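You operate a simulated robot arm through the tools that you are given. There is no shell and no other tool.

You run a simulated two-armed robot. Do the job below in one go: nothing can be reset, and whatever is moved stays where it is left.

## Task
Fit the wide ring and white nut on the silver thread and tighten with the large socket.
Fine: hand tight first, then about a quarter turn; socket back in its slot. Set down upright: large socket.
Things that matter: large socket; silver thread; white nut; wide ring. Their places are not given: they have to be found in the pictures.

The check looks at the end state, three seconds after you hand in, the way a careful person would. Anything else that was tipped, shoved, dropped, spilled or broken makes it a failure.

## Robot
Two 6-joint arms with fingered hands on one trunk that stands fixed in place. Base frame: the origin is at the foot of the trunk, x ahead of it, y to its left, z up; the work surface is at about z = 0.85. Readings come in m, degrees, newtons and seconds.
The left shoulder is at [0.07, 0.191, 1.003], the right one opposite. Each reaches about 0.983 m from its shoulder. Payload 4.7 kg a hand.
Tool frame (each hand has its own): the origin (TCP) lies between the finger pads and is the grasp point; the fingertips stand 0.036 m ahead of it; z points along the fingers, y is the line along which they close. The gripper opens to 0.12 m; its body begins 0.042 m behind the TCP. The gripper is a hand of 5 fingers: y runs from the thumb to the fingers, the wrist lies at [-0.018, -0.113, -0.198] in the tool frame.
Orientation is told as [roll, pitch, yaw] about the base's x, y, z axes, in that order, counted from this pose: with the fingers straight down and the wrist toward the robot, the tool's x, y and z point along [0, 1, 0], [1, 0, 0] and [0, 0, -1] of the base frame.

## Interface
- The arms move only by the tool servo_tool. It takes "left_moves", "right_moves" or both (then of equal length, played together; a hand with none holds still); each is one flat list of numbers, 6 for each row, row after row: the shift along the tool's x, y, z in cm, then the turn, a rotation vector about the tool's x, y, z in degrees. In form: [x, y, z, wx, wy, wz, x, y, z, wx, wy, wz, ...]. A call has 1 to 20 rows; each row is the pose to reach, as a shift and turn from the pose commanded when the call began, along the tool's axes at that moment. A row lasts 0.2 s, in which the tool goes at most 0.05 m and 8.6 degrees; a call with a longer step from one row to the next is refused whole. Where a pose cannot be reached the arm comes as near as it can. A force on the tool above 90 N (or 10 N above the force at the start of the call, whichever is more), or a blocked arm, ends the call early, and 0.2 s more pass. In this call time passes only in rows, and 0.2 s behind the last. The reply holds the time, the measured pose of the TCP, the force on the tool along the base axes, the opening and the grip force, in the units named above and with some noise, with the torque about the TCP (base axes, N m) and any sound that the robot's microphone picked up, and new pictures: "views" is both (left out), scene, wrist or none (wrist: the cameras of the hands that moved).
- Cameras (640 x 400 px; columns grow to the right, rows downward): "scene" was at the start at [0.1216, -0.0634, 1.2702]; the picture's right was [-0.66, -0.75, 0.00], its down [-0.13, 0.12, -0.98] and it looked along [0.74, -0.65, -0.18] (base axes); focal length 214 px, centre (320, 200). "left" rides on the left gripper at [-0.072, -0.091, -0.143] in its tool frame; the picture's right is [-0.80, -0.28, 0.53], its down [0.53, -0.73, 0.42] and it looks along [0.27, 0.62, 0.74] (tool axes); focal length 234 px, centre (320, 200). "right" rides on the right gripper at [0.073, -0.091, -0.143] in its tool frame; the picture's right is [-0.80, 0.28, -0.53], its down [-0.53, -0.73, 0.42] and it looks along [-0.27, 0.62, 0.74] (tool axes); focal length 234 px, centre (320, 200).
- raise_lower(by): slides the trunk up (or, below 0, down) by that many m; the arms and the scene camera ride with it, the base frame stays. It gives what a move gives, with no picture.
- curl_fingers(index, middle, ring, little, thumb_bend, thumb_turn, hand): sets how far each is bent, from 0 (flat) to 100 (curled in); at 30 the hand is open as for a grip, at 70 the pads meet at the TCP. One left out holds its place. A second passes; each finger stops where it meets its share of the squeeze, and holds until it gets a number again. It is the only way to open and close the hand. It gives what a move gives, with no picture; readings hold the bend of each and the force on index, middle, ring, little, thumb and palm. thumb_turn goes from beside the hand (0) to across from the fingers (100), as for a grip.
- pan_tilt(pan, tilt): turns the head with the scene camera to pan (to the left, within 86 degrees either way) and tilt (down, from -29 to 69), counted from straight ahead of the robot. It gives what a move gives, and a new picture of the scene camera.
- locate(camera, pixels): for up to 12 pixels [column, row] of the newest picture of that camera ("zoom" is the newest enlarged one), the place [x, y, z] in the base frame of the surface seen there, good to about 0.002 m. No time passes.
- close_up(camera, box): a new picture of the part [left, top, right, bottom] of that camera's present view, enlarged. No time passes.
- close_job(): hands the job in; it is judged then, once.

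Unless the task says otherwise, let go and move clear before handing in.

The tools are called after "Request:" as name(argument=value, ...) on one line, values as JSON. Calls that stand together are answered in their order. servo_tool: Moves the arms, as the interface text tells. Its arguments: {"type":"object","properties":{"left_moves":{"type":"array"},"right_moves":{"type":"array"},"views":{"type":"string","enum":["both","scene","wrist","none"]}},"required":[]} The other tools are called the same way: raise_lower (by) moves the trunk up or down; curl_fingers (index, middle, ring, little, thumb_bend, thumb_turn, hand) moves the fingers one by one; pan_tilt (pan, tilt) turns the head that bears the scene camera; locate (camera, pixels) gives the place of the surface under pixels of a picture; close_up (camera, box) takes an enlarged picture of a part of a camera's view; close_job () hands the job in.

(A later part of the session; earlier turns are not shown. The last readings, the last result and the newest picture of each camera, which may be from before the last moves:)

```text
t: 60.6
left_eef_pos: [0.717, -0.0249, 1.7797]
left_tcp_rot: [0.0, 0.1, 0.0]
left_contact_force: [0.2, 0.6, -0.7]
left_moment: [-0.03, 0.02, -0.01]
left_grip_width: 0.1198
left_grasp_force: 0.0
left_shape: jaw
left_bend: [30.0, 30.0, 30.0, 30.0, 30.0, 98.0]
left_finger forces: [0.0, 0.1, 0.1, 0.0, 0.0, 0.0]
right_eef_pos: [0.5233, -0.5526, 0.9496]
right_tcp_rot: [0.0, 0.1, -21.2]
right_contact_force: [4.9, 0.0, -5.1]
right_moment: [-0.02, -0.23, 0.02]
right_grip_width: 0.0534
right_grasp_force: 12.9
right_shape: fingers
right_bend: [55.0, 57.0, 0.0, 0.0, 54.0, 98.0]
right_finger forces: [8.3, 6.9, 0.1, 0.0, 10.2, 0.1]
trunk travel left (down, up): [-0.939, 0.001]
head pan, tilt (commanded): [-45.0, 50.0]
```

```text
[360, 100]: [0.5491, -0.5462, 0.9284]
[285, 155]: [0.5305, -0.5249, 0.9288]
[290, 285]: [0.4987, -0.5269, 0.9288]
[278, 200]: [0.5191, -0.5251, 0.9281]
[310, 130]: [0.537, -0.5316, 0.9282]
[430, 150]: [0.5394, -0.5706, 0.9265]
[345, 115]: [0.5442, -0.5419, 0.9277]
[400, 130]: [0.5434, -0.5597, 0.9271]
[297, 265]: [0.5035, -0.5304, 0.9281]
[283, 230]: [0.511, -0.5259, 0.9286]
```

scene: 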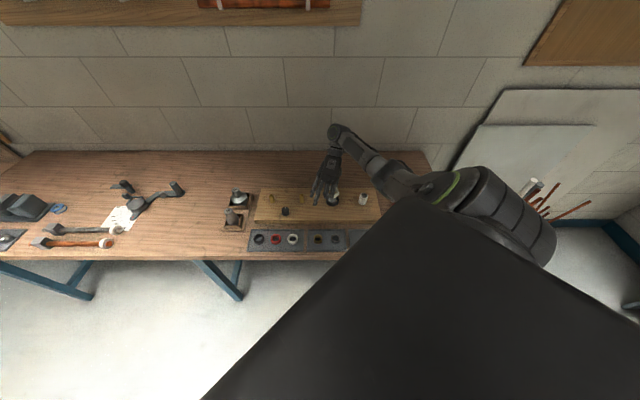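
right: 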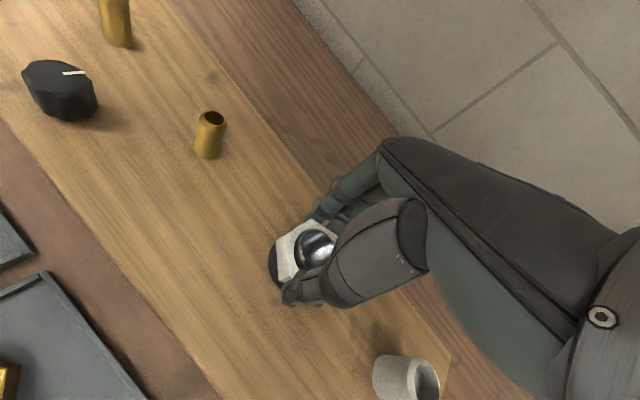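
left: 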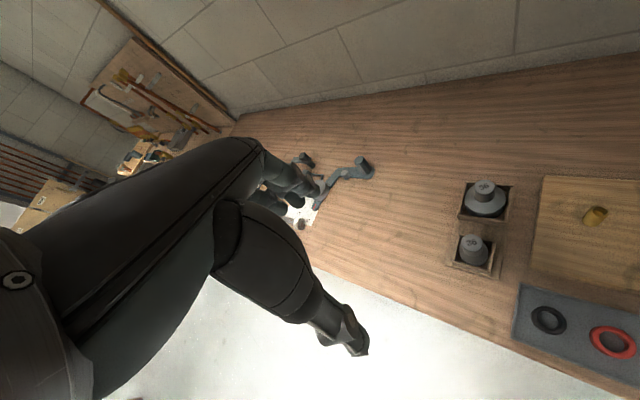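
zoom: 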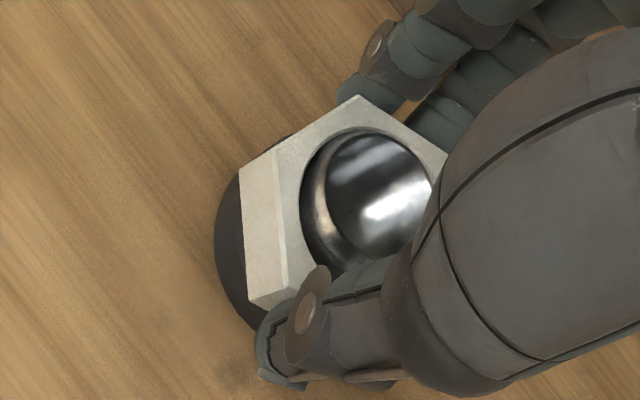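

Nut top is now at about z 0.928 and it still pulls the hand down (−5.1 N), with a steady side load that fits a small in-hand offset of under 1 mm. I'll continue clockwise with that offset compensated.

Request:
servo_tool(right_moves=[0, 0.08, 0.06, 0, 0, 4, 0, 0.09, 0.08, 0, 0, 12, -0.01, 0.1, 0.1, 0, 0, 20, -0.02, 0.11, 0.12, 0, 0, 28, -0.02, 0.11, 0.14, 0, 0, 36, -0.03, 0.12, 0.16, 0, 0, 44, -0.04, 0.125, 0.18, 0, 0, 52, -0.04, 0.126, 0.2, 0, 0, 56], views="wrist")

Request:
close_up(camera="right", box=[240, 190, 360, 310])

Request:
locate(camera="zoom", pixels=[[360, 100], [285, 155], [290, 285], [278, 200], [310, 130], [430, 150], [345, 115], [400, 130], [297, 265], [283, 230]])

```text
t: 62.4
left_eef_pos: [0.7163, -0.0236, 1.7803]
left_tcp_rot: [0.1, -0.1, 0.0]
left_contact_force: [0.5, -0.4, -1.4]
left_moment: [0.02, 0.02, 0.02]
left_grip_width: 0.1198
left_grasp_force: 0.0
left_shape: jaw
left_bend: [30.0, 30.0, 30.0, 30.0, 30.0, 98.0]
left_finger forces: [0.1, 0.1, 0.0, 0.0, 0.1, 0.0]
right_eef_pos: [0.5235, -0.5525, 0.9472]
right_tcp_rot: [0.0, 0.1, -77.2]
right_contact_force: [0.7, -0.9, -3.5]
right_moment: [-0.06, 0.0, 0.02]
right_grip_width: 0.0536
right_grasp_force: 12.7
right_shape: fingers
right_bend: [55.0, 57.0, 0.0, 0.0, 54.0, 98.0]
right_finger forces: [6.7, 6.0, 0.1, 0.0, 12.4, 0.1]
trunk travel left (down, up): [-0.939, 0.001]
head pan, tilt (commanded): [-45.0, 50.0]
```

right: 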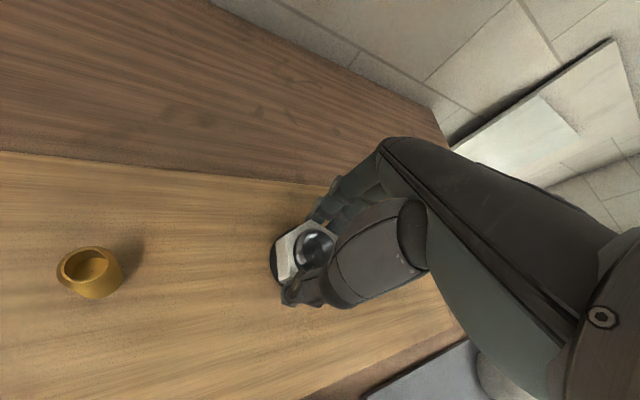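

```text
3.33 times, centred on (300, 250) of right
```

zoom: 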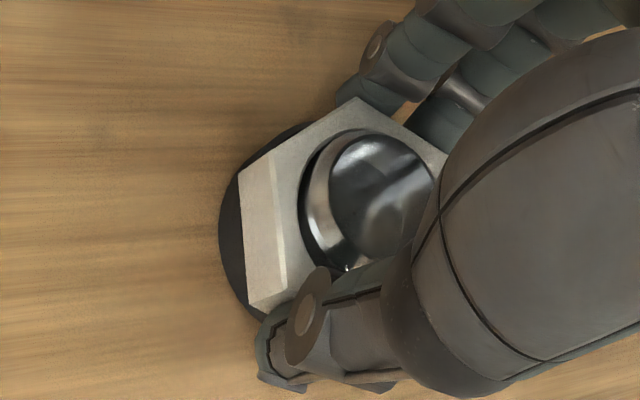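

```text
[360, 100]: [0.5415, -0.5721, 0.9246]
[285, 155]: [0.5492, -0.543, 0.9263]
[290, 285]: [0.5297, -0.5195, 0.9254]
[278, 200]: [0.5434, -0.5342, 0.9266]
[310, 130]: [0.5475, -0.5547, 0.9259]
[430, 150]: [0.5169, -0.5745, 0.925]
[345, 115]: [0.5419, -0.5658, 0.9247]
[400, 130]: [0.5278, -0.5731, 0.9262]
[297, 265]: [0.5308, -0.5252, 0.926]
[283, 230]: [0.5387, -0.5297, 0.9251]
```

Side force is down to about 1 N and the nut top is at 0.9255, nearly seated. I'll turn another 32° and watch for the torque to rise.

Request:
servo_tool(right_moves=[-0.01, 0.01, 0.05, 0, 0, 8, -0.02, 0.02, 0.07, 0, 0, 16, -0.03, 0.03, 0.09, 0, 0, 24, -0.03, 0.04, 0.1, 0, 0, 32], views="wrist")

Request:
close_up(camera="right", box=[240, 190, 360, 310])

Request:
locate(camera="zoom", pixels=[[360, 100], [285, 155], [290, 285], [278, 200], [310, 130], [430, 150], [345, 115], [400, 130], [297, 265], [283, 230], [240, 160]])

```text
t: 63.4
left_eef_pos: [0.7166, -0.0245, 1.7793]
left_tcp_rot: [0.1, 0.0, -0.1]
left_contact_force: [-0.2, 0.1, 0.2]
left_moment: [0.0, -0.01, 0.0]
left_grip_width: 0.1195
left_grasp_force: 0.1
left_shape: jaw
left_bend: [30.0, 30.0, 30.0, 30.0, 30.0, 98.0]
left_finger forces: [0.1, 0.0, 0.1, 0.1, 0.0, 0.0]
right_eef_pos: [0.5245, -0.5537, 0.947]
right_tcp_rot: [0.1, -0.1, -109.1]
right_contact_force: [1.0, -3.1, 0.1]
right_moment: [-0.14, 0.08, 0.08]
right_grip_width: 0.0535
right_grasp_force: 13.7
right_shape: fingers
right_bend: [55.0, 57.0, 0.0, 0.0, 54.0, 98.0]
right_finger forces: [6.8, 7.7, 0.0, 0.0, 12.4, 0.0]
trunk travel left (down, up): [-0.939, 0.001]
head pan, tilt (commanded): [-45.0, 50.0]
```

right: 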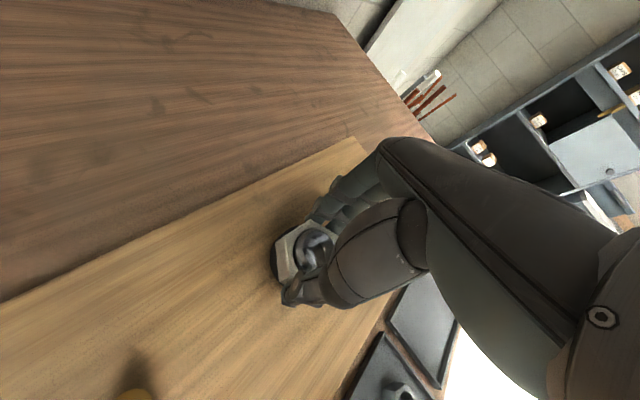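

```text
3.33 times, centred on (300, 250) of right
```

zoom: 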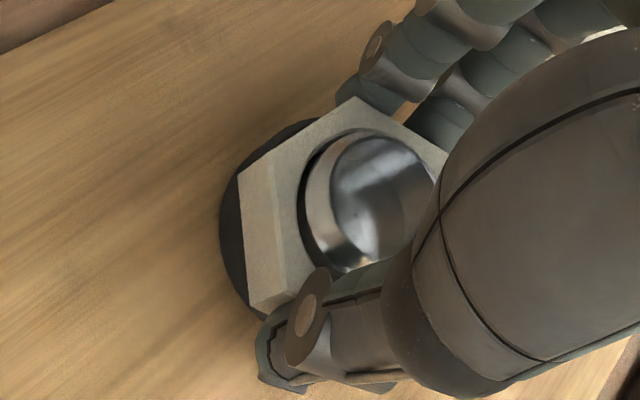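

```text
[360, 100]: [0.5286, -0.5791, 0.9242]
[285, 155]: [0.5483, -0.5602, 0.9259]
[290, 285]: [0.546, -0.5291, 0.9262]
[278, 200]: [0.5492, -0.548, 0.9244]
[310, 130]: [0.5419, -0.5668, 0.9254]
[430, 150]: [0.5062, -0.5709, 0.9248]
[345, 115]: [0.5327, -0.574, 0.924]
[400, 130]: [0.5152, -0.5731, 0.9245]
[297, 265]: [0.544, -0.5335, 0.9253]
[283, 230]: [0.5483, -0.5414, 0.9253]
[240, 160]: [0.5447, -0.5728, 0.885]
```

The nut top is at about 0.925, the downward pull has stopped (0.1 N) and torque has begun to show (0.08 N·m). I'll turn a bit further to check for hand-tight.

Request:
servo_tool(right_moves=[0, 0.03, 0, 0, 0, 6, 0, 0.03, 0, 0, 0, 12, 0, 0.03, 0, 0, 0, 18, 0, 0.03, 0, 0, 0, 24], views="wrist")

Request:
close_up(camera="right", box=[240, 190, 360, 310])

Request:
locate(camera="zoom", pixels=[[360, 100], [285, 155], [290, 285], [278, 200], [310, 130], [430, 150], [345, 115], [400, 130], [297, 265], [283, 230], [240, 160]])

```text
t: 64.4
left_eef_pos: [0.7083, -0.015, 1.7838]
left_tcp_rot: [-0.3, -0.1, 0.0]
left_contact_force: [0.3, -0.8, -0.1]
left_moment: [0.03, 0.0, 0.03]
left_grip_width: 0.1198
left_grasp_force: 0.0
left_shape: jaw
left_bend: [30.0, 30.0, 30.0, 30.0, 30.0, 98.0]
left_finger forces: [0.0, 0.0, 0.0, 0.0, 0.0, 0.0]
right_eef_pos: [0.534, -0.5653, 0.9247]
right_tcp_rot: [0.3, -0.2, -133.4]
right_contact_force: [-23.4, 10.1, 63.6]
right_moment: [-1.12, 2.19, -0.16]
right_grip_width: 0.0498
right_grasp_force: 44.6
right_shape: fingers
right_bend: [57.0, 52.0, 0.0, 0.0, 55.0, 100.0]
right_finger forces: [35.8, 39.5, 0.0, 0.1, 14.0, 0.0]
right hand out of reach, approached as far as the arm can: row 1, 2, 3, 4
trunk travel left (down, up): [-0.939, 0.001]
head pan, tilt (commanded): [-45.0, 50.0]
```

right: 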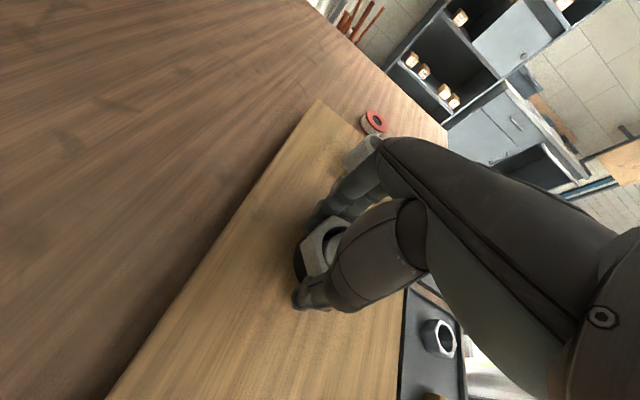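

```text
3.33 times, centred on (300, 250) of right
```

zoom: 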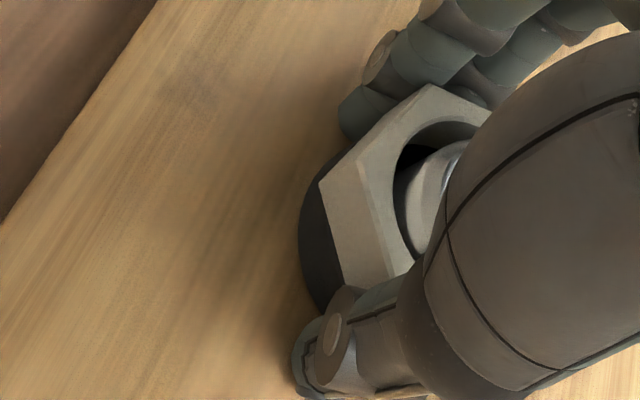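

```text
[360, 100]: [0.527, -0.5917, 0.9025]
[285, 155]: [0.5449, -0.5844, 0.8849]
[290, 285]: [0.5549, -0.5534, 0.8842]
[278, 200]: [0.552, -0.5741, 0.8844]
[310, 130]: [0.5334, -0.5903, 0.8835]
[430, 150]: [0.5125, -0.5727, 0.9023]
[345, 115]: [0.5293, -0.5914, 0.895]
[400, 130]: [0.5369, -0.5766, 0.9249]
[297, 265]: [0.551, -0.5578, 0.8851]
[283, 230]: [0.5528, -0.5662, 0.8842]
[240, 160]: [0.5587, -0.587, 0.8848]
```

The last step ran past the arm's reach: the hand sank to z 0.925, pressing 64 N with the fingertips on the board, though the nut is still on the stud (top at z 0.925). I'll release the nut at once and then back off to the reachable yaw and upward.

Request:
curl_fingers(hand="right", index=44, middle=44, thumb_bend=44)

Request:
servo_tool(right_moves=[0, 0, 0, 0, 0, -8, 0, 0, 0, 0, 0, -16, 0, 0, -0.5, 0, 0, -24], views="both")

```text
t: 65.4
left_eef_pos: [0.7095, -0.0138, 1.7839]
left_tcp_rot: [-0.3, -0.2, 0.0]
left_contact_force: [0.0, 0.4, -1.3]
left_moment: [0.01, 0.0, 0.03]
left_grip_width: 0.1198
left_grasp_force: 0.1
left_shape: jaw
left_bend: [30.0, 30.0, 30.0, 30.0, 30.0, 98.0]
left_finger forces: [0.1, 0.1, 0.1, 0.0, 0.1, 0.1]
right_eef_pos: [0.5377, -0.5646, 0.9244]
right_tcp_rot: [0.5, 0.2, -133.0]
right_contact_force: [-3.1, 10.8, 50.1]
right_moment: [-1.06, 1.17, -0.28]
right_grip_width: 0.0636
right_grasp_force: 25.0
right_shape: fingers
right_bend: [49.0, 46.0, 0.0, 0.0, 44.0, 97.0]
right_finger forces: [37.4, 12.8, 0.0, 0.0, 0.0, 0.0]
trunk travel left (down, up): [-0.939, 0.001]
head pan, tilt (commanded): [-45.0, 50.0]
```

```text
t: 66.2
left_eef_pos: [0.716, -0.024, 1.7782]
left_tcp_rot: [-0.1, -0.1, -0.1]
left_contact_force: [0.2, -1.0, -0.6]
left_moment: [0.12, -0.02, 0.07]
left_grip_width: 0.1196
left_grasp_force: 0.1
left_shape: jaw
left_bend: [30.0, 30.0, 30.0, 30.0, 30.0, 98.0]
left_finger forces: [0.0, 0.0, 0.0, 0.0, 0.0, 0.1]
right_eef_pos: [0.5374, -0.5721, 0.9234]
right_tcp_rot: [0.1, -0.3, -109.1]
right_contact_force: [-1.1, 9.5, 27.0]
right_moment: [-0.89, 0.43, -0.2]
right_grip_width: 0.08
right_grasp_force: 14.7
right_shape: fingers
right_bend: [46.0, 47.0, 0.0, 0.0, 43.0, 97.0]
right_finger forces: [19.0, 8.6, 0.0, 0.0, 1.3, 0.1]
trunk travel left (down, up): [-0.939, 0.001]
head pan, tilt (commanded): [-45.0, 50.0]
```

scene: 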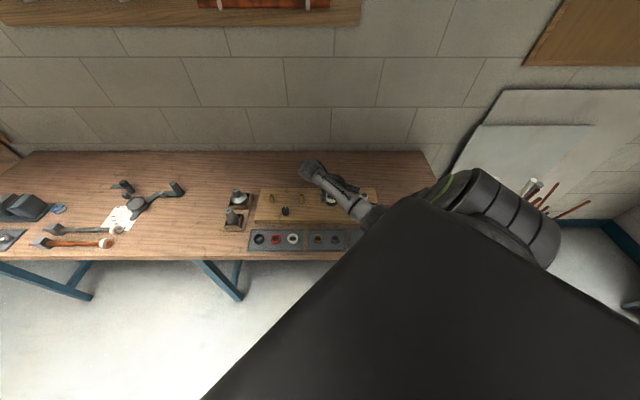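
right: 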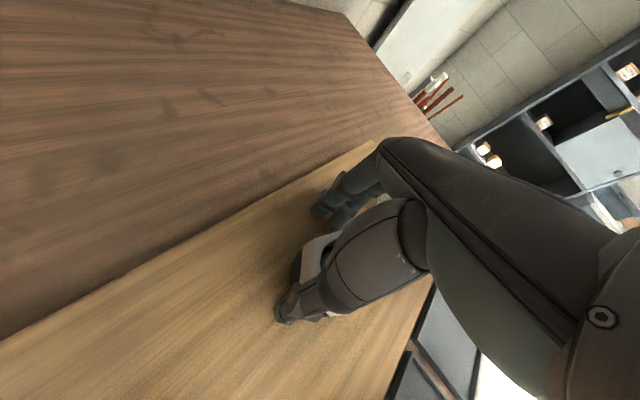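

I'll lift straight up to clear the nut and inspect.

Request:
servo_tool(right_moves=[0, 0, -1.5, 0, 0, 0, 0, 0, -4, 0, 0, 0, 0, 0, -8, 0, 0, 0, 0, 0, -12, 0, 0, 0], views="both")

Request:
close_up(camera="scene", box=[290, 165, 386, 225])

Request:
close_up(camera="right", box=[220, 190, 360, 350])

```text
t: 67.2
left_eef_pos: [0.7178, -0.0253, 1.7791]
left_tcp_rot: [0.0, 0.1, -0.1]
left_contact_force: [-0.2, -0.7, -0.8]
left_moment: [0.03, 0.01, 0.02]
left_grip_width: 0.1198
left_grasp_force: 0.1
left_shape: jaw
left_bend: [30.0, 30.0, 30.0, 30.0, 30.0, 98.0]
left_finger forces: [0.0, 0.1, 0.0, 0.0, 0.0, 0.0]
right_eef_pos: [0.5624, -0.5966, 1.0021]
right_tcp_rot: [0.0, 0.1, -109.1]
right_contact_force: [0.2, 0.3, -0.6]
right_moment: [-0.01, 0.02, 0.05]
right_grip_width: 0.081
right_grasp_force: 0.1
right_shape: fingers
right_bend: [44.0, 44.0, 0.0, 0.0, 44.0, 97.0]
right_finger forces: [0.1, 0.1, 0.0, 0.1, 0.0, 0.0]
right hand out of reach, approached as far as the arm can: row 3, 4
trunk travel left (down, up): [-0.939, 0.001]
head pan, tilt (commanded): [-45.0, 50.0]
```

scene: 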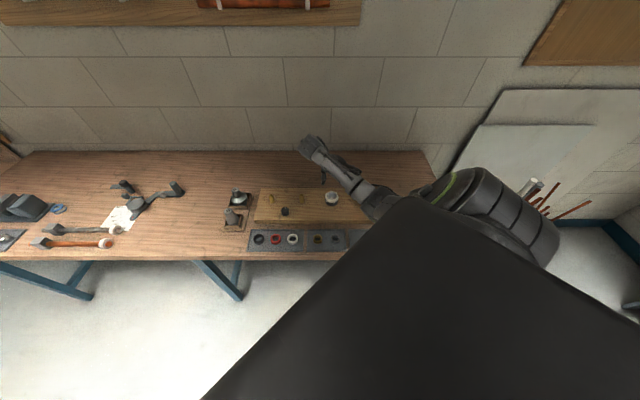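
right: 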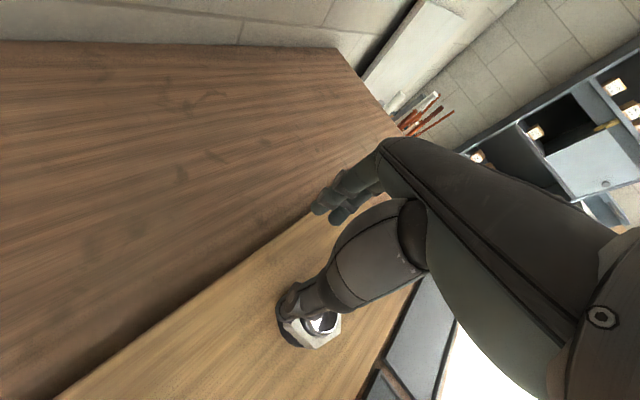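

```text
6.67 times, centred on (338, 195) of scene
```

zoom: 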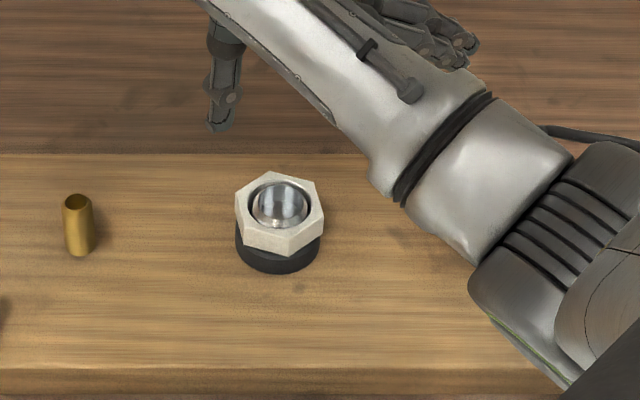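

```text
2.50 times, centred on (290, 270) of right
```

zoom: 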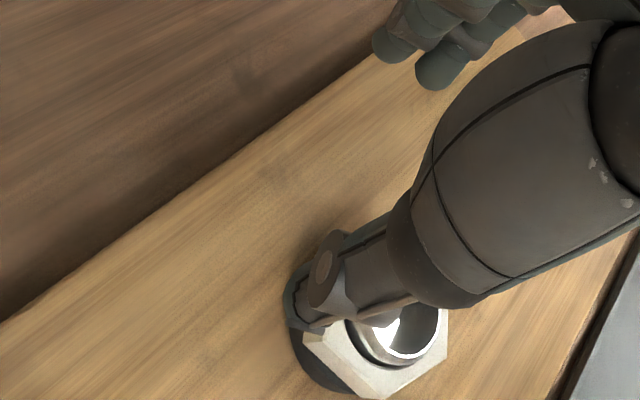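

The scene close-up shows the nut lying level on the ring, on the stud. I'll turn the hand back to a comfortable yaw, keeping it high, and then read the nut's orientation.

Request:
servo_tool(right_moves=[0, 0, 0, 0, 0, -8, 0, 0, 0, 0, 0, -16, 0, 0, 0, 0, 0, -24, 0, 0, 0, 0, 0, -32, 0, 0, -1, 0, 0, -40, 0, 0, -2, 0, 0, -48, 0, 0, -2, 0, 0, -56, 0, 0, -2, 0, 0, -64, 0, 0, -2, 0, 0, -72, 0, 0, -2, 0, 0, -80, 0, 0, -2, 0, 0, -88, 0, 0, -2, 0, 0, -96, 0, 0, -2, 0, 0, -104, 0, 0, -2, 0, 0, -110], views="both")

Request:
close_up(camera="scene", box=[300, 170, 364, 220])

```text
t: 70.2
left_eef_pos: [0.7167, -0.0235, 1.7798]
left_tcp_rot: [0.1, -0.1, 0.0]
left_contact_force: [-0.3, 0.3, 0.8]
left_moment: [0.02, -0.01, 0.0]
left_grip_width: 0.1196
left_grasp_force: 0.1
left_shape: jaw
left_bend: [30.0, 30.0, 30.0, 30.0, 30.0, 98.0]
left_finger forces: [0.1, 0.1, 0.0, 0.0, 0.0, 0.0]
right_eef_pos: [0.5592, -0.5959, 1.0236]
right_tcp_rot: [0.0, 0.0, 1.1]
right_contact_force: [-0.1, -0.1, -0.1]
right_moment: [0.02, -0.02, 0.05]
right_grip_width: 0.0814
right_grasp_force: 0.2
right_shape: fingers
right_bend: [44.0, 44.0, 0.0, 0.0, 44.0, 97.0]
right_finger forces: [0.1, 0.0, 0.0, 0.1, 0.1, 0.0]
trunk travel left (down, up): [-0.939, 0.001]
head pan, tilt (commanded): [-45.0, 50.0]
```

scene: 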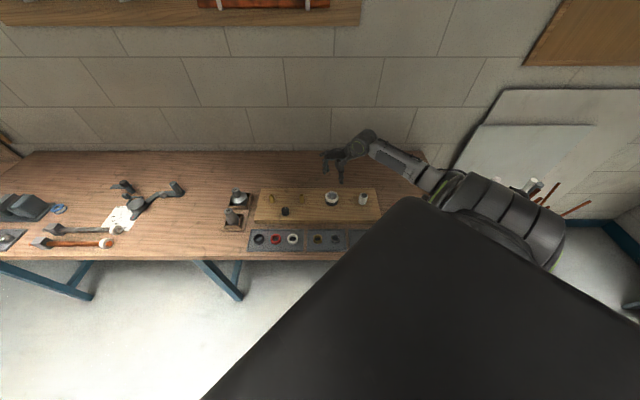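
right: 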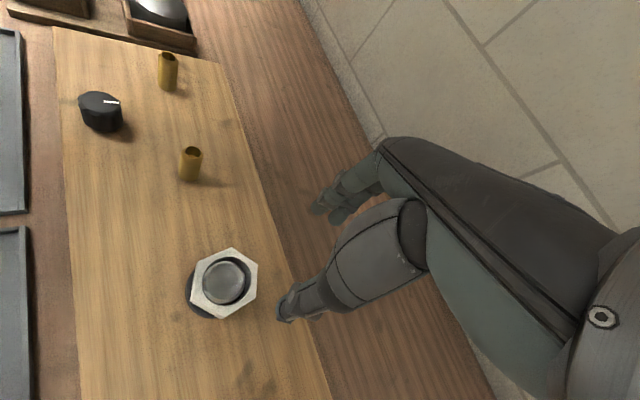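

```text
8.00 times, centred on (332, 195) of scene
```

zoom: 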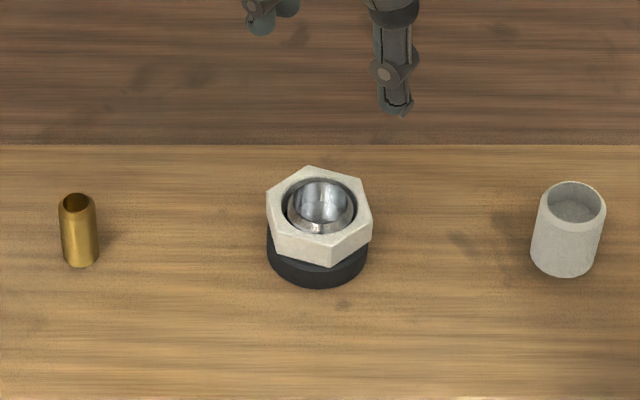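

Request:
close_up(camera="right", box=[174, 236, 274, 326])

```text
4.44 times, centred on (224, 281) of right
```

zoom: 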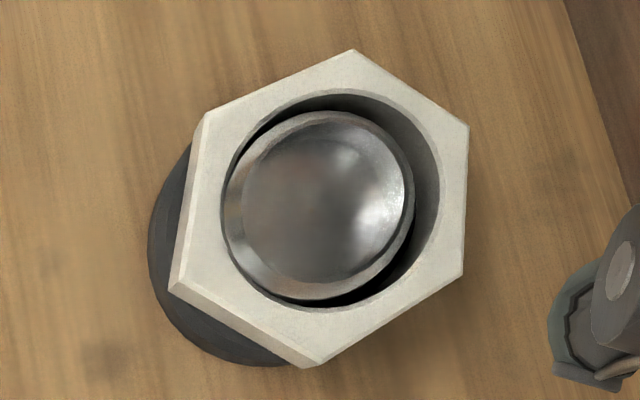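

Request:
locate(camera="zoom", pixels=[[352, 54], [464, 127], [458, 270], [318, 358], [178, 284], [208, 118], [330, 98], [330, 310], [233, 190], [435, 200], [402, 170], [228, 200]])

```text
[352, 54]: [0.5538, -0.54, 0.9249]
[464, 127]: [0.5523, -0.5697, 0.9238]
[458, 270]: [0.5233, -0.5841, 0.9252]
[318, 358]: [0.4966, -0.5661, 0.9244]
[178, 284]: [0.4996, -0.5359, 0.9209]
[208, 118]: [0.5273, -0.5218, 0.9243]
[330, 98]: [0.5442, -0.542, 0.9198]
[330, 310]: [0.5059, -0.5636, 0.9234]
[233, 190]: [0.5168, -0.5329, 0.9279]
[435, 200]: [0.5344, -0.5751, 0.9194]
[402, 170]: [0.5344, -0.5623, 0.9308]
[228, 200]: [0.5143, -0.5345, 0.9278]
```

The nut lies level on the ring (top z 0.9245), centre about (0.5255, −0.553), flats facing about 56° and −4°, though it got pushed about 3 mm off the stud axis. I'll re-grip at yaw 56, re-centre it and finish hand-tightening within the reachable yaw range.

Request:
servo_tool(right_moves=[0.6, -0.5, 0, 0, 0, -8, 1.2, -1, 0, 0, 0, -16, 1.8, -1.5, 0, 0, 0, -24, 2.5, -2, 0, 0, 0, -32, 3.2, -2.5, 0, 0, 0, -40, 3.8, -3, 0, 0, 0, -48, 4.35, -3.3, 0, 0, 0, -55], views="wrist")

Request:
servo_tool(right_moves=[0, 0, 0, 0, 0, 0], views="none")

Request:
close_up(camera="right", box=[210, 200, 350, 330])

```text
t: 71.8
left_eef_pos: [0.7164, -0.0253, 1.7804]
left_tcp_rot: [0.0, 0.0, -0.1]
left_contact_force: [0.5, -0.3, -0.4]
left_moment: [0.02, 0.01, -0.02]
left_grip_width: 0.1199
left_grasp_force: 0.0
left_shape: jaw
left_bend: [30.0, 30.0, 30.0, 30.0, 30.0, 98.0]
left_finger forces: [0.0, 0.0, 0.1, 0.1, 0.1, 0.1]
right_eef_pos: [0.526, -0.5533, 1.0223]
right_tcp_rot: [0.0, -0.1, 56.1]
right_contact_force: [0.0, 0.3, 0.1]
right_moment: [-0.03, -0.01, -0.02]
right_grip_width: 0.0814
right_grasp_force: 0.1
right_shape: fingers
right_bend: [44.0, 44.0, 0.0, 0.0, 44.0, 97.0]
right_finger forces: [0.0, 0.1, 0.0, 0.0, 0.0, 0.0]
trunk travel left (down, up): [-0.939, 0.001]
head pan, tilt (commanded): [-45.0, 50.0]
```

right: 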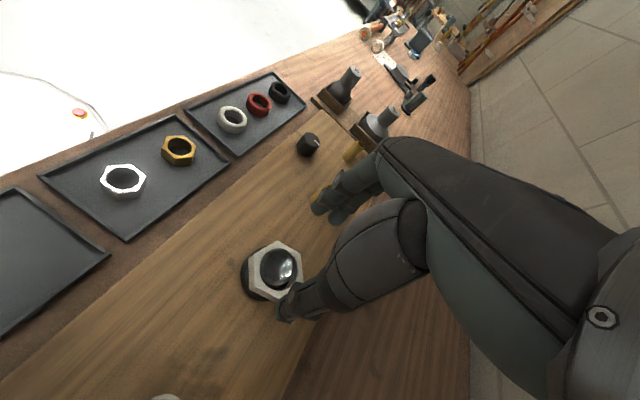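

```text
t: 72.2
left_eef_pos: [0.7156, -0.0229, 1.7816]
left_tcp_rot: [0.0, 0.0, -0.1]
left_contact_force: [0.6, 0.4, 1.0]
left_moment: [0.03, 0.0, -0.01]
left_grip_width: 0.1197
left_grasp_force: 0.2
left_shape: jaw
left_bend: [30.0, 30.0, 30.0, 30.0, 30.0, 98.0]
left_finger forces: [0.0, 0.0, 0.0, 0.0, 0.0, 0.1]
right_eef_pos: [0.5265, -0.5531, 1.0234]
right_tcp_rot: [0.0, -0.1, 56.0]
right_contact_force: [0.1, 0.2, -0.1]
right_moment: [0.01, 0.0, -0.01]
right_grip_width: 0.081
right_grasp_force: 0.0
right_shape: fingers
right_bend: [44.0, 44.0, 0.0, 0.0, 44.0, 97.0]
right_finger forces: [0.1, 0.0, 0.1, 0.1, 0.0, 0.0]
trunk travel left (down, up): [-0.939, 0.001]
head pan, tilt (commanded): [-45.0, 50.0]
```

```text
3.08 times, centred on (280, 265) of right
```

zoom: 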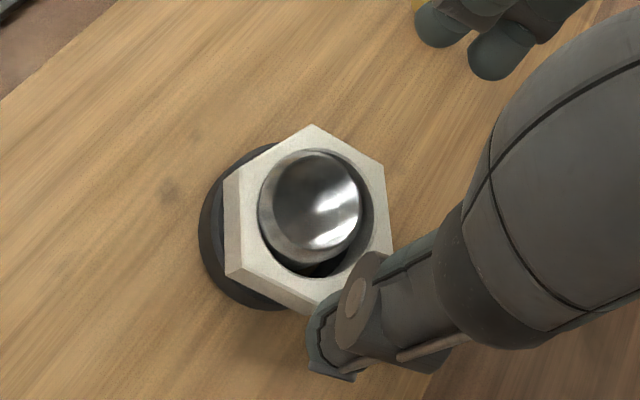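

Aligned over the nut at yaw 56. I'll descend to z 0.945 and close lightly.

Request:
servo_tool(right_moves=[0, 0, 3, 0, 0, 0, 0, 0, 6, 0, 0, 0, 0, 0, 7.8, 0, 0, 0], views="wrist")

Request:
curl_fingers(hand="right", index=58, middle=58, thumb_bend=58)

Request:
close_up(camera="right", box=[240, 190, 360, 310])

```text
t: 73.0
left_eef_pos: [0.7163, -0.023, 1.78]
left_tcp_rot: [0.0, 0.0, 0.1]
left_contact_force: [0.0, -0.4, 0.0]
left_moment: [-0.02, 0.03, 0.0]
left_grip_width: 0.1197
left_grasp_force: 0.0
left_shape: jaw
left_bend: [30.0, 30.0, 30.0, 30.0, 30.0, 98.0]
left_finger forces: [0.0, 0.0, 0.0, 0.0, 0.0, 0.1]
right_eef_pos: [0.5281, -0.5528, 0.9464]
right_tcp_rot: [0.0, -0.2, 56.1]
right_contact_force: [0.1, 0.1, -0.4]
right_moment: [-0.01, 0.02, 0.0]
right_grip_width: 0.0812
right_grasp_force: 0.0
right_shape: fingers
right_bend: [44.0, 44.0, 0.0, 0.0, 44.0, 97.0]
right_finger forces: [0.0, 0.0, 0.1, 0.1, 0.0, 0.1]
trunk travel left (down, up): [-0.939, 0.001]
head pan, tilt (commanded): [-45.0, 50.0]
```

right: 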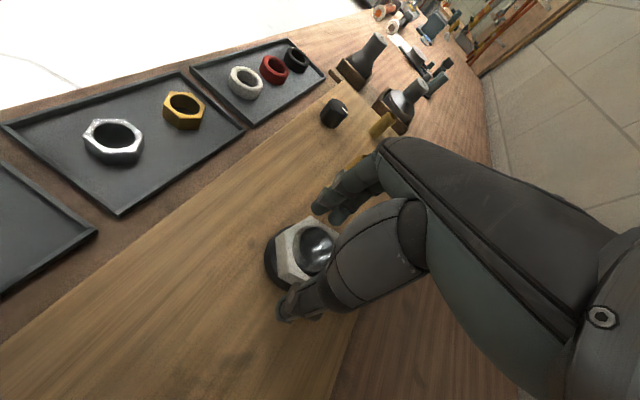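

```text
t: 74.0
left_eef_pos: [0.7169, -0.023, 1.7815]
left_tcp_rot: [0.0, -0.1, 0.0]
left_contact_force: [0.5, 0.2, -0.8]
left_moment: [0.01, 0.01, -0.02]
left_grip_width: 0.1198
left_grasp_force: 0.1
left_shape: jaw
left_bend: [30.0, 30.0, 30.0, 30.0, 30.0, 98.0]
left_finger forces: [0.0, 0.1, 0.1, 0.0, 0.0, 0.1]
right_eef_pos: [0.527, -0.5533, 0.9466]
right_tcp_rot: [0.1, -0.2, 56.0]
right_contact_force: [1.6, 2.2, -1.1]
right_moment: [0.08, -0.1, 0.05]
right_grip_width: 0.0551
right_grasp_force: 6.3
right_shape: fingers
right_bend: [53.0, 54.0, 0.0, 0.0, 53.0, 98.0]
right_finger forces: [3.5, 3.5, 0.1, 0.0, 4.5, 0.1]
trunk travel left (down, up): [-0.939, 0.001]
head pan, tilt (commanded): [-45.0, 50.0]
```

```text
3.33 times, centred on (300, 250) of right
```

zoom: 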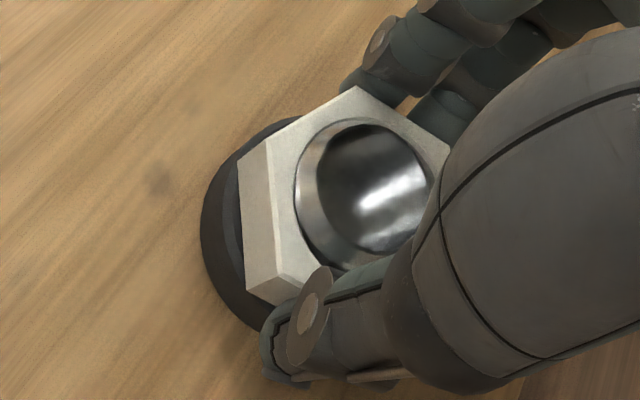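

Even, light grip at width 0.055. I'll firm the grip and slide the nut about 3 mm back onto the stud axis, checking the force.

Request:
curl_fingers(hand="right", index=64, middle=64, thumb_bend=64)

Request:
servo_tool(right_moves=[0.15, 0, 0, 0, 0, 0, 0.3, 0, 0, 0, 0, 0], views="wrist")

Request:
close_up(camera="right", box=[240, 190, 360, 310])

Request:
locate(camera="zoom", pixels=[[356, 93], [270, 145], [285, 275], [278, 200], [310, 125], [440, 150], [400, 120], [297, 150], [300, 180], [410, 150]])

```text
t: 75.0
left_eef_pos: [0.7161, -0.0233, 1.7808]
left_tcp_rot: [0.0, -0.1, 0.0]
left_contact_force: [0.0, -0.4, 0.2]
left_moment: [-0.04, 0.03, -0.01]
left_grip_width: 0.1198
left_grasp_force: 0.1
left_shape: jaw
left_bend: [30.0, 30.0, 30.0, 30.0, 30.0, 98.0]
left_finger forces: [0.0, 0.0, 0.1, 0.0, 0.0, 0.0]
right_eef_pos: [0.5267, -0.552, 0.9466]
right_tcp_rot: [0.0, 0.1, 55.9]
right_contact_force: [1.9, 3.8, 0.3]
right_moment: [0.13, -0.15, -0.01]
right_grip_width: 0.0538
right_grasp_force: 14.7
right_shape: fingers
right_bend: [54.0, 56.0, 0.0, 0.0, 54.0, 98.0]
right_finger forces: [8.2, 8.0, 0.1, 0.1, 12.3, 0.0]
trunk travel left (down, up): [-0.939, 0.001]
head pan, tilt (commanded): [-45.0, 50.0]
```

```text
t: 75.6
left_eef_pos: [0.7153, -0.0224, 1.7802]
left_tcp_rot: [0.1, 0.0, 0.1]
left_contact_force: [0.7, 0.2, -0.3]
left_moment: [-0.01, 0.04, -0.02]
left_grip_width: 0.1195
left_grasp_force: 0.0
left_shape: jaw
left_bend: [30.0, 30.0, 30.0, 30.0, 30.0, 98.0]
left_finger forces: [0.0, 0.0, 0.0, 0.0, 0.1, 0.0]
right_eef_pos: [0.5236, -0.5512, 0.947]
right_tcp_rot: [-0.1, 0.0, 55.9]
right_contact_force: [4.5, -1.4, 3.4]
right_moment: [0.06, -0.17, -0.04]
right_grip_width: 0.0539
right_grasp_force: 14.2
right_shape: fingers
right_bend: [55.0, 57.0, 0.0, 0.0, 54.0, 99.0]
right_finger forces: [7.6, 7.5, 0.0, 0.1, 13.3, 0.0]
trunk travel left (down, up): [-0.939, 0.001]
head pan, tilt (commanded): [-45.0, 50.0]
```

right: 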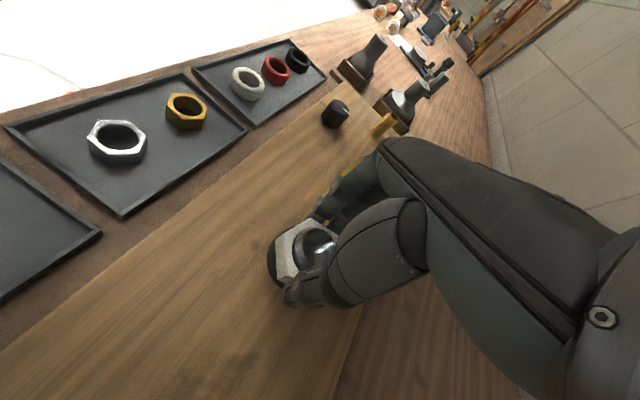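

```text
3.33 times, centred on (300, 250) of right
```

zoom: 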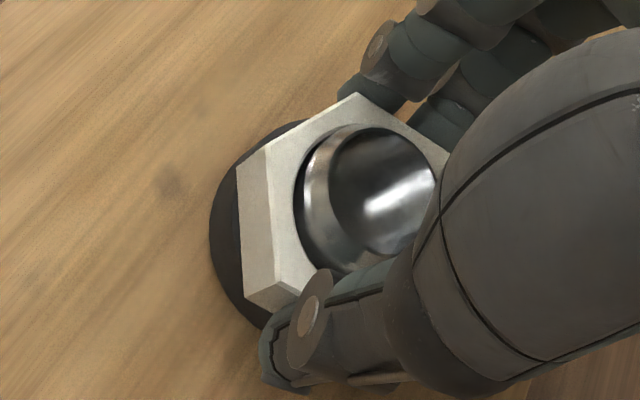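

```text
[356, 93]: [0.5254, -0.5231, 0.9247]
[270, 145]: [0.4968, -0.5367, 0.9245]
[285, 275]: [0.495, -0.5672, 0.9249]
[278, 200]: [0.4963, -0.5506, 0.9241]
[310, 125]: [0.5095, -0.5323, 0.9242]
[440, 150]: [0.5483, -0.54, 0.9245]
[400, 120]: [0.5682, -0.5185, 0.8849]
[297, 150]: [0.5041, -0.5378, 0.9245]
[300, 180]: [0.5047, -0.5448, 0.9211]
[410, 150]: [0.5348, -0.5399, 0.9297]
```

The nut is back near the axis and level at 0.9245. Now I'll turn clockwise in a small step to feel the torque.

Request:
servo_tool(right_moves=[0, 0.05, 0, 0, 0, 6, 0, 0.05, 0, 0, 0, 12, 0, 0.05, 0, 0, 0, 18, 0, 0.05, 0, 0, 0, 24], views="wrist")

Request:
close_up(camera="right", box=[240, 190, 360, 310])

Request:
locate(camera="zoom", pixels=[[356, 95], [270, 147], [285, 275], [278, 200], [310, 125], [440, 150], [297, 150], [300, 180], [410, 150]])

```text
t: 76.6
left_eef_pos: [0.7159, -0.0224, 1.7806]
left_tcp_rot: [0.1, 0.0, 0.1]
left_contact_force: [-0.8, -0.1, -0.6]
left_moment: [0.0, -0.04, 0.03]
left_grip_width: 0.1197
left_grasp_force: 0.0
left_shape: jaw
left_bend: [30.0, 30.0, 30.0, 30.0, 30.0, 98.0]
left_finger forces: [0.0, 0.0, 0.0, 0.1, 0.0, 0.0]
right_eef_pos: [0.5247, -0.551, 0.9459]
right_tcp_rot: [0.0, -0.2, 31.7]
right_contact_force: [1.4, 2.0, 5.2]
right_moment: [0.06, -0.07, 0.15]
right_grip_width: 0.0537
right_grasp_force: 14.3
right_shape: fingers
right_bend: [56.0, 57.0, 0.0, 0.0, 54.0, 99.0]
right_finger forces: [7.1, 8.3, 0.0, 0.0, 13.8, 0.0]
trunk travel left (down, up): [-0.939, 0.001]
head pan, tilt (commanded): [-45.0, 50.0]
```

right: 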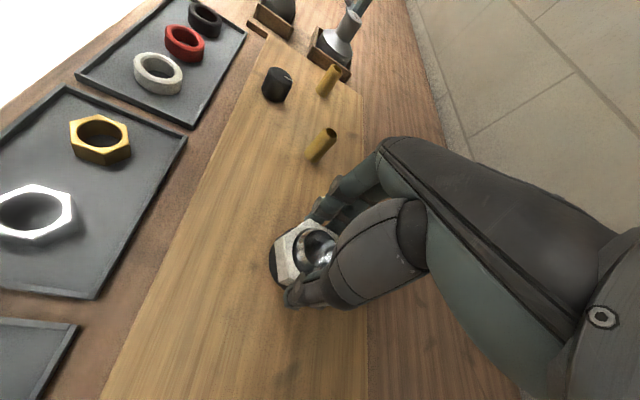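

```text
3.33 times, centred on (300, 250) of right
```

zoom: 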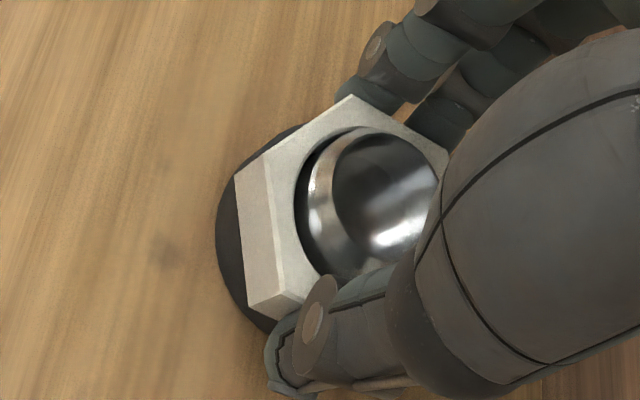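

```text
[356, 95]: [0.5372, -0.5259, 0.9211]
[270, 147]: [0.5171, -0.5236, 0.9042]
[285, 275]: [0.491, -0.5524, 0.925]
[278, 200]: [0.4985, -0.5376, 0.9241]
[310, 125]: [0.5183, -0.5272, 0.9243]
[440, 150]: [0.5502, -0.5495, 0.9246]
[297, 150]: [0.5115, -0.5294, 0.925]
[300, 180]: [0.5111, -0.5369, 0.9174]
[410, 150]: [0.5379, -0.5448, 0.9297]
```

Torque rose to 0.15 N·m with the nut down on the ring. I'll go on in small steps until the torque builds clearly.

Request:
servo_tool(right_moves=[0, 0.03, -0.05, 0, 0, 6, 0, 0.03, -0.05, 0, 0, 12, 0, 0.03, -0.05, 0, 0, 18, 0, 0.03, -0.05, 0, 0, 24], views="wrist")

Request:
close_up(camera="right", box=[240, 190, 360, 310])

Request:
locate(camera="zoom", pixels=[[352, 98], [245, 175], [285, 275], [278, 200], [310, 125], [440, 150], [297, 150], [300, 180], [410, 150]])

```text
t: 77.6
left_eef_pos: [0.7152, -0.022, 1.7809]
left_tcp_rot: [0.0, 0.0, 0.1]
left_contact_force: [-1.2, 0.6, -0.8]
left_moment: [-0.02, 0.03, 0.01]
left_grip_width: 0.1195
left_grasp_force: 0.0
left_shape: jaw
left_bend: [30.0, 30.0, 30.0, 30.0, 30.0, 98.0]
left_finger forces: [0.0, 0.0, 0.0, 0.0, 0.0, 0.1]
right_eef_pos: [0.5232, -0.5512, 0.9455]
right_tcp_rot: [0.1, -0.1, 7.8]
right_contact_force: [1.8, 1.3, 1.4]
right_moment: [0.04, -0.15, 0.16]
right_grip_width: 0.0539
right_grasp_force: 14.3
right_shape: fingers
right_bend: [56.0, 57.0, 0.0, 0.0, 54.0, 99.0]
right_finger forces: [7.7, 7.7, 0.1, 0.0, 12.9, 0.0]
trunk travel left (down, up): [-0.939, 0.001]
head pan, tilt (commanded): [-45.0, 50.0]
```

right: 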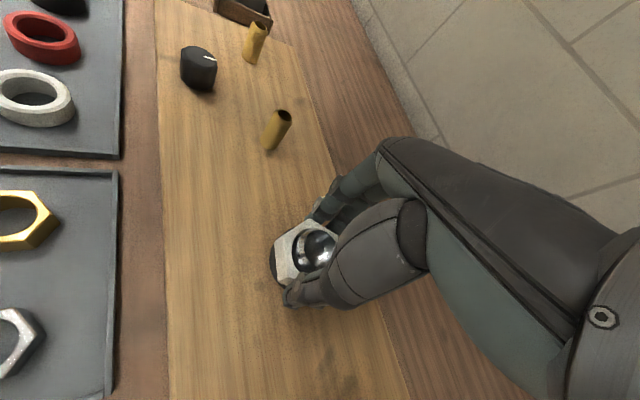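

```text
3.33 times, centred on (300, 250) of right
```

zoom: 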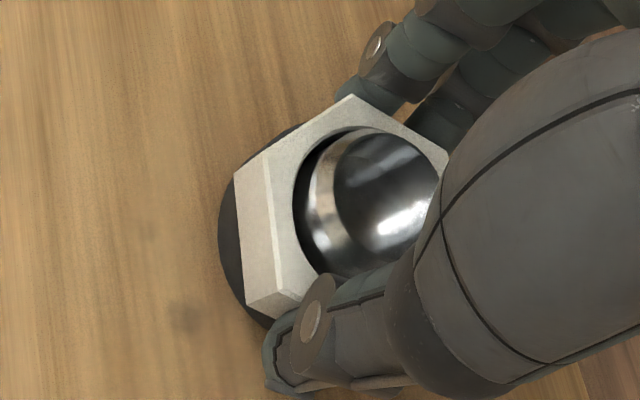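

```text
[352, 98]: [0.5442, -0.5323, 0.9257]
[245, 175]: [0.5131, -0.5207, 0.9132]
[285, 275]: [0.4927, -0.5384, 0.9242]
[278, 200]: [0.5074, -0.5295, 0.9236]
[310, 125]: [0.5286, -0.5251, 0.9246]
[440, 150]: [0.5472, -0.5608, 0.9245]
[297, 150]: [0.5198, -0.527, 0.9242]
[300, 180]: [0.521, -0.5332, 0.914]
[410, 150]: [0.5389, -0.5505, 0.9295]
```

Torque stays near 0.16 N·m while the nut turns with the hand and its height does not change. To learn whether it is truly held by the thread, I'll pull gently up a few millimetres and see if it resists.

Request:
servo_tool(right_moves=[0, 0, -0.15, 0, 0, 0, 0, 0, -0.3, 0, 0, 0], views="wrist")

Request:
close_up(camera="right", box=[240, 190, 360, 310])

Request:
locate(camera="zoom", pixels=[[352, 100], [285, 275], [278, 200], [310, 125], [440, 150], [297, 150], [280, 230], [410, 150]])

```text
t: 78.2
left_eef_pos: [0.7181, -0.0253, 1.78]
left_tcp_rot: [0.0, 0.0, 0.0]
left_contact_force: [0.1, -0.1, 0.2]
left_moment: [0.0, 0.02, 0.0]
left_grip_width: 0.1195
left_grasp_force: 0.0
left_shape: jaw
left_bend: [30.0, 30.0, 30.0, 30.0, 30.0, 98.0]
left_finger forces: [0.0, 0.1, 0.1, 0.1, 0.1, 0.0]
right_eef_pos: [0.5238, -0.5527, 0.9477]
right_tcp_rot: [0.1, 0.1, 7.9]
right_contact_force: [1.9, 0.3, -5.5]
right_moment: [0.01, -0.08, -0.01]
right_grip_width: 0.0539
right_grasp_force: 13.5
right_shape: fingers
right_bend: [56.0, 57.0, 0.0, 0.0, 54.0, 99.0]
right_finger forces: [7.9, 6.4, 0.0, 0.1, 12.2, 0.0]
trunk travel left (down, up): [-0.939, 0.001]
head pan, tilt (commanded): [-45.0, 50.0]
```

right: 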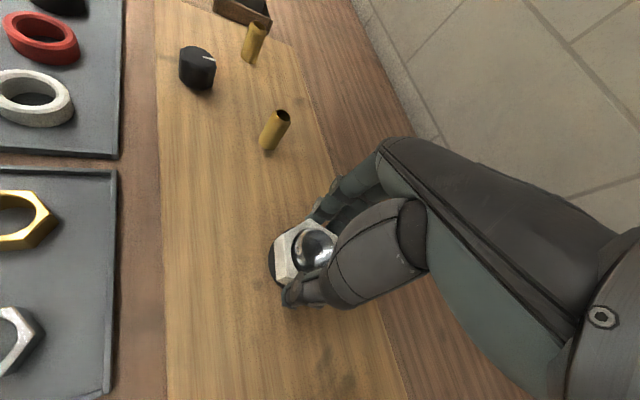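

```text
3.33 times, centred on (300, 250) of right
```

zoom: 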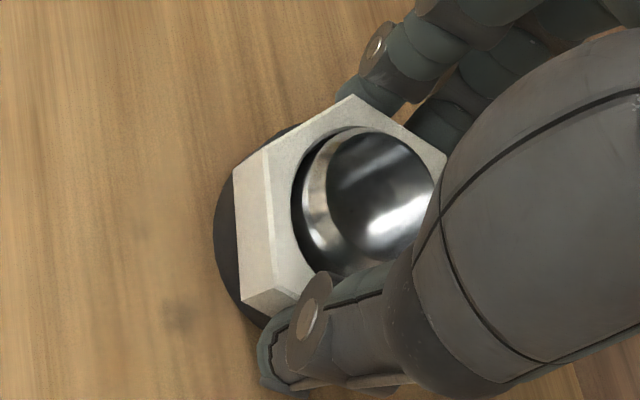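

```text
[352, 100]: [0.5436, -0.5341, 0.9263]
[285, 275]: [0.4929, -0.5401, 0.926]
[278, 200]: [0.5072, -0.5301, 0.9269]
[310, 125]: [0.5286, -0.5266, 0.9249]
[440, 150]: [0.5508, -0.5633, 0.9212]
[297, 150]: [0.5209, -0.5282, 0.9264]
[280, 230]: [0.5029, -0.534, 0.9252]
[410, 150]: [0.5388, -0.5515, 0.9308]
```

Pulling up 3 mm raised the nut only about 1.5 mm and it pulled back with 5.5 N, so the thread is holding it with a little play. I'll lower back and keep turning clockwise in steps, watching the torque for hand-tight.

Request:
servo_tool(right_moves=[0, 0, 0.15, 0, 0, 0, 0, 0, 0.3, 0, 0, 4, 0, 0, 0.3, 0, 0, 12, 0, 0, 0.3, 0, 0, 20], views="none")

Request:
servo_tool(right_moves=[0, 0, 0, 0, 0, 7, 0, 0, 0, 0, 0, 14, 0, 0, 0, 0, 0, 20], views="wrist")

Request:
close_up(camera="right", box=[240, 190, 360, 310])

Request:
locate(camera="zoom", pixels=[[352, 100], [285, 275], [278, 200], [310, 125], [440, 150], [297, 150], [280, 230], [410, 150]])

```text
t: 79.2
left_eef_pos: [0.715, -0.0228, 1.7805]
left_tcp_rot: [0.1, 0.0, 0.1]
left_contact_force: [0.4, -0.6, -0.4]
left_moment: [-0.04, 0.01, -0.02]
left_grip_width: 0.1199
left_grasp_force: 0.0
left_shape: jaw
left_bend: [30.0, 30.0, 30.0, 30.0, 30.0, 98.0]
left_finger forces: [0.1, 0.0, 0.0, 0.1, 0.1, 0.1]
right_eef_pos: [0.5249, -0.5504, 0.947]
right_tcp_rot: [0.1, 0.0, -12.3]
right_contact_force: [1.8, 0.2, 0.0]
right_moment: [-0.02, -0.1, 0.08]
right_grip_width: 0.0538
right_grasp_force: 13.8
right_shape: fingers
right_bend: [56.0, 57.0, 0.0, 0.0, 54.0, 99.0]
right_finger forces: [7.2, 7.6, 0.0, 0.0, 13.2, 0.1]
trunk travel left (down, up): [-0.939, 0.001]
head pan, tilt (commanded): [-45.0, 50.0]
```

```text
t: 80.0
left_eef_pos: [0.7164, -0.0225, 1.7807]
left_tcp_rot: [0.1, 0.0, 0.0]
left_contact_force: [0.2, 0.0, 0.6]
left_moment: [0.03, -0.01, 0.01]
left_grip_width: 0.1198
left_grasp_force: 0.1
left_shape: jaw
left_bend: [30.0, 30.0, 30.0, 30.0, 30.0, 98.0]
left_finger forces: [0.0, 0.1, 0.0, 0.1, 0.0, 0.0]
right_eef_pos: [0.5245, -0.5507, 0.9459]
right_tcp_rot: [0.1, 0.0, -32.2]
right_contact_force: [2.2, 0.5, 0.8]
right_moment: [-0.04, -0.12, 0.1]
right_grip_width: 0.0539
right_grasp_force: 13.6
right_shape: fingers
right_bend: [56.0, 57.0, 0.0, 0.0, 54.0, 99.0]
right_finger forces: [7.3, 8.0, 0.1, 0.0, 13.1, 0.0]
trunk travel left (down, up): [-0.939, 0.001]
head pan, tilt (commanded): [-45.0, 50.0]
```

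right: 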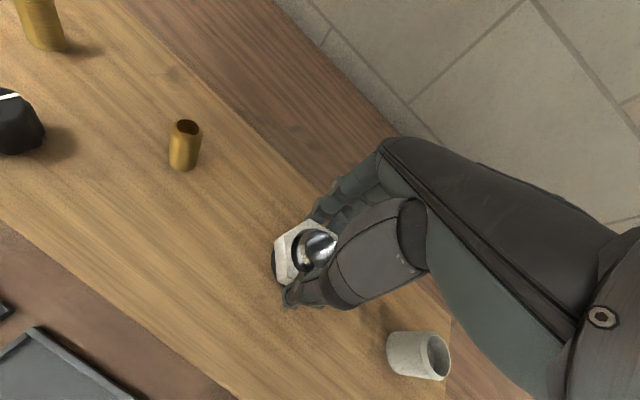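

```text
3.33 times, centred on (300, 250) of right
```

zoom: 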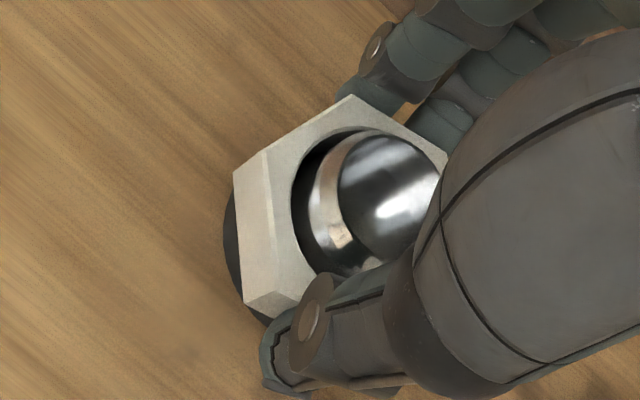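

```text
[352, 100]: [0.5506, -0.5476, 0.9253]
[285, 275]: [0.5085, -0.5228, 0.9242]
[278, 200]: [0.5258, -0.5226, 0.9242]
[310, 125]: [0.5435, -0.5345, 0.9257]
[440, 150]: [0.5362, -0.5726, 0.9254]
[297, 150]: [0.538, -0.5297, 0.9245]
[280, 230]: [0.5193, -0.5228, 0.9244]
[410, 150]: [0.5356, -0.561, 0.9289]
```

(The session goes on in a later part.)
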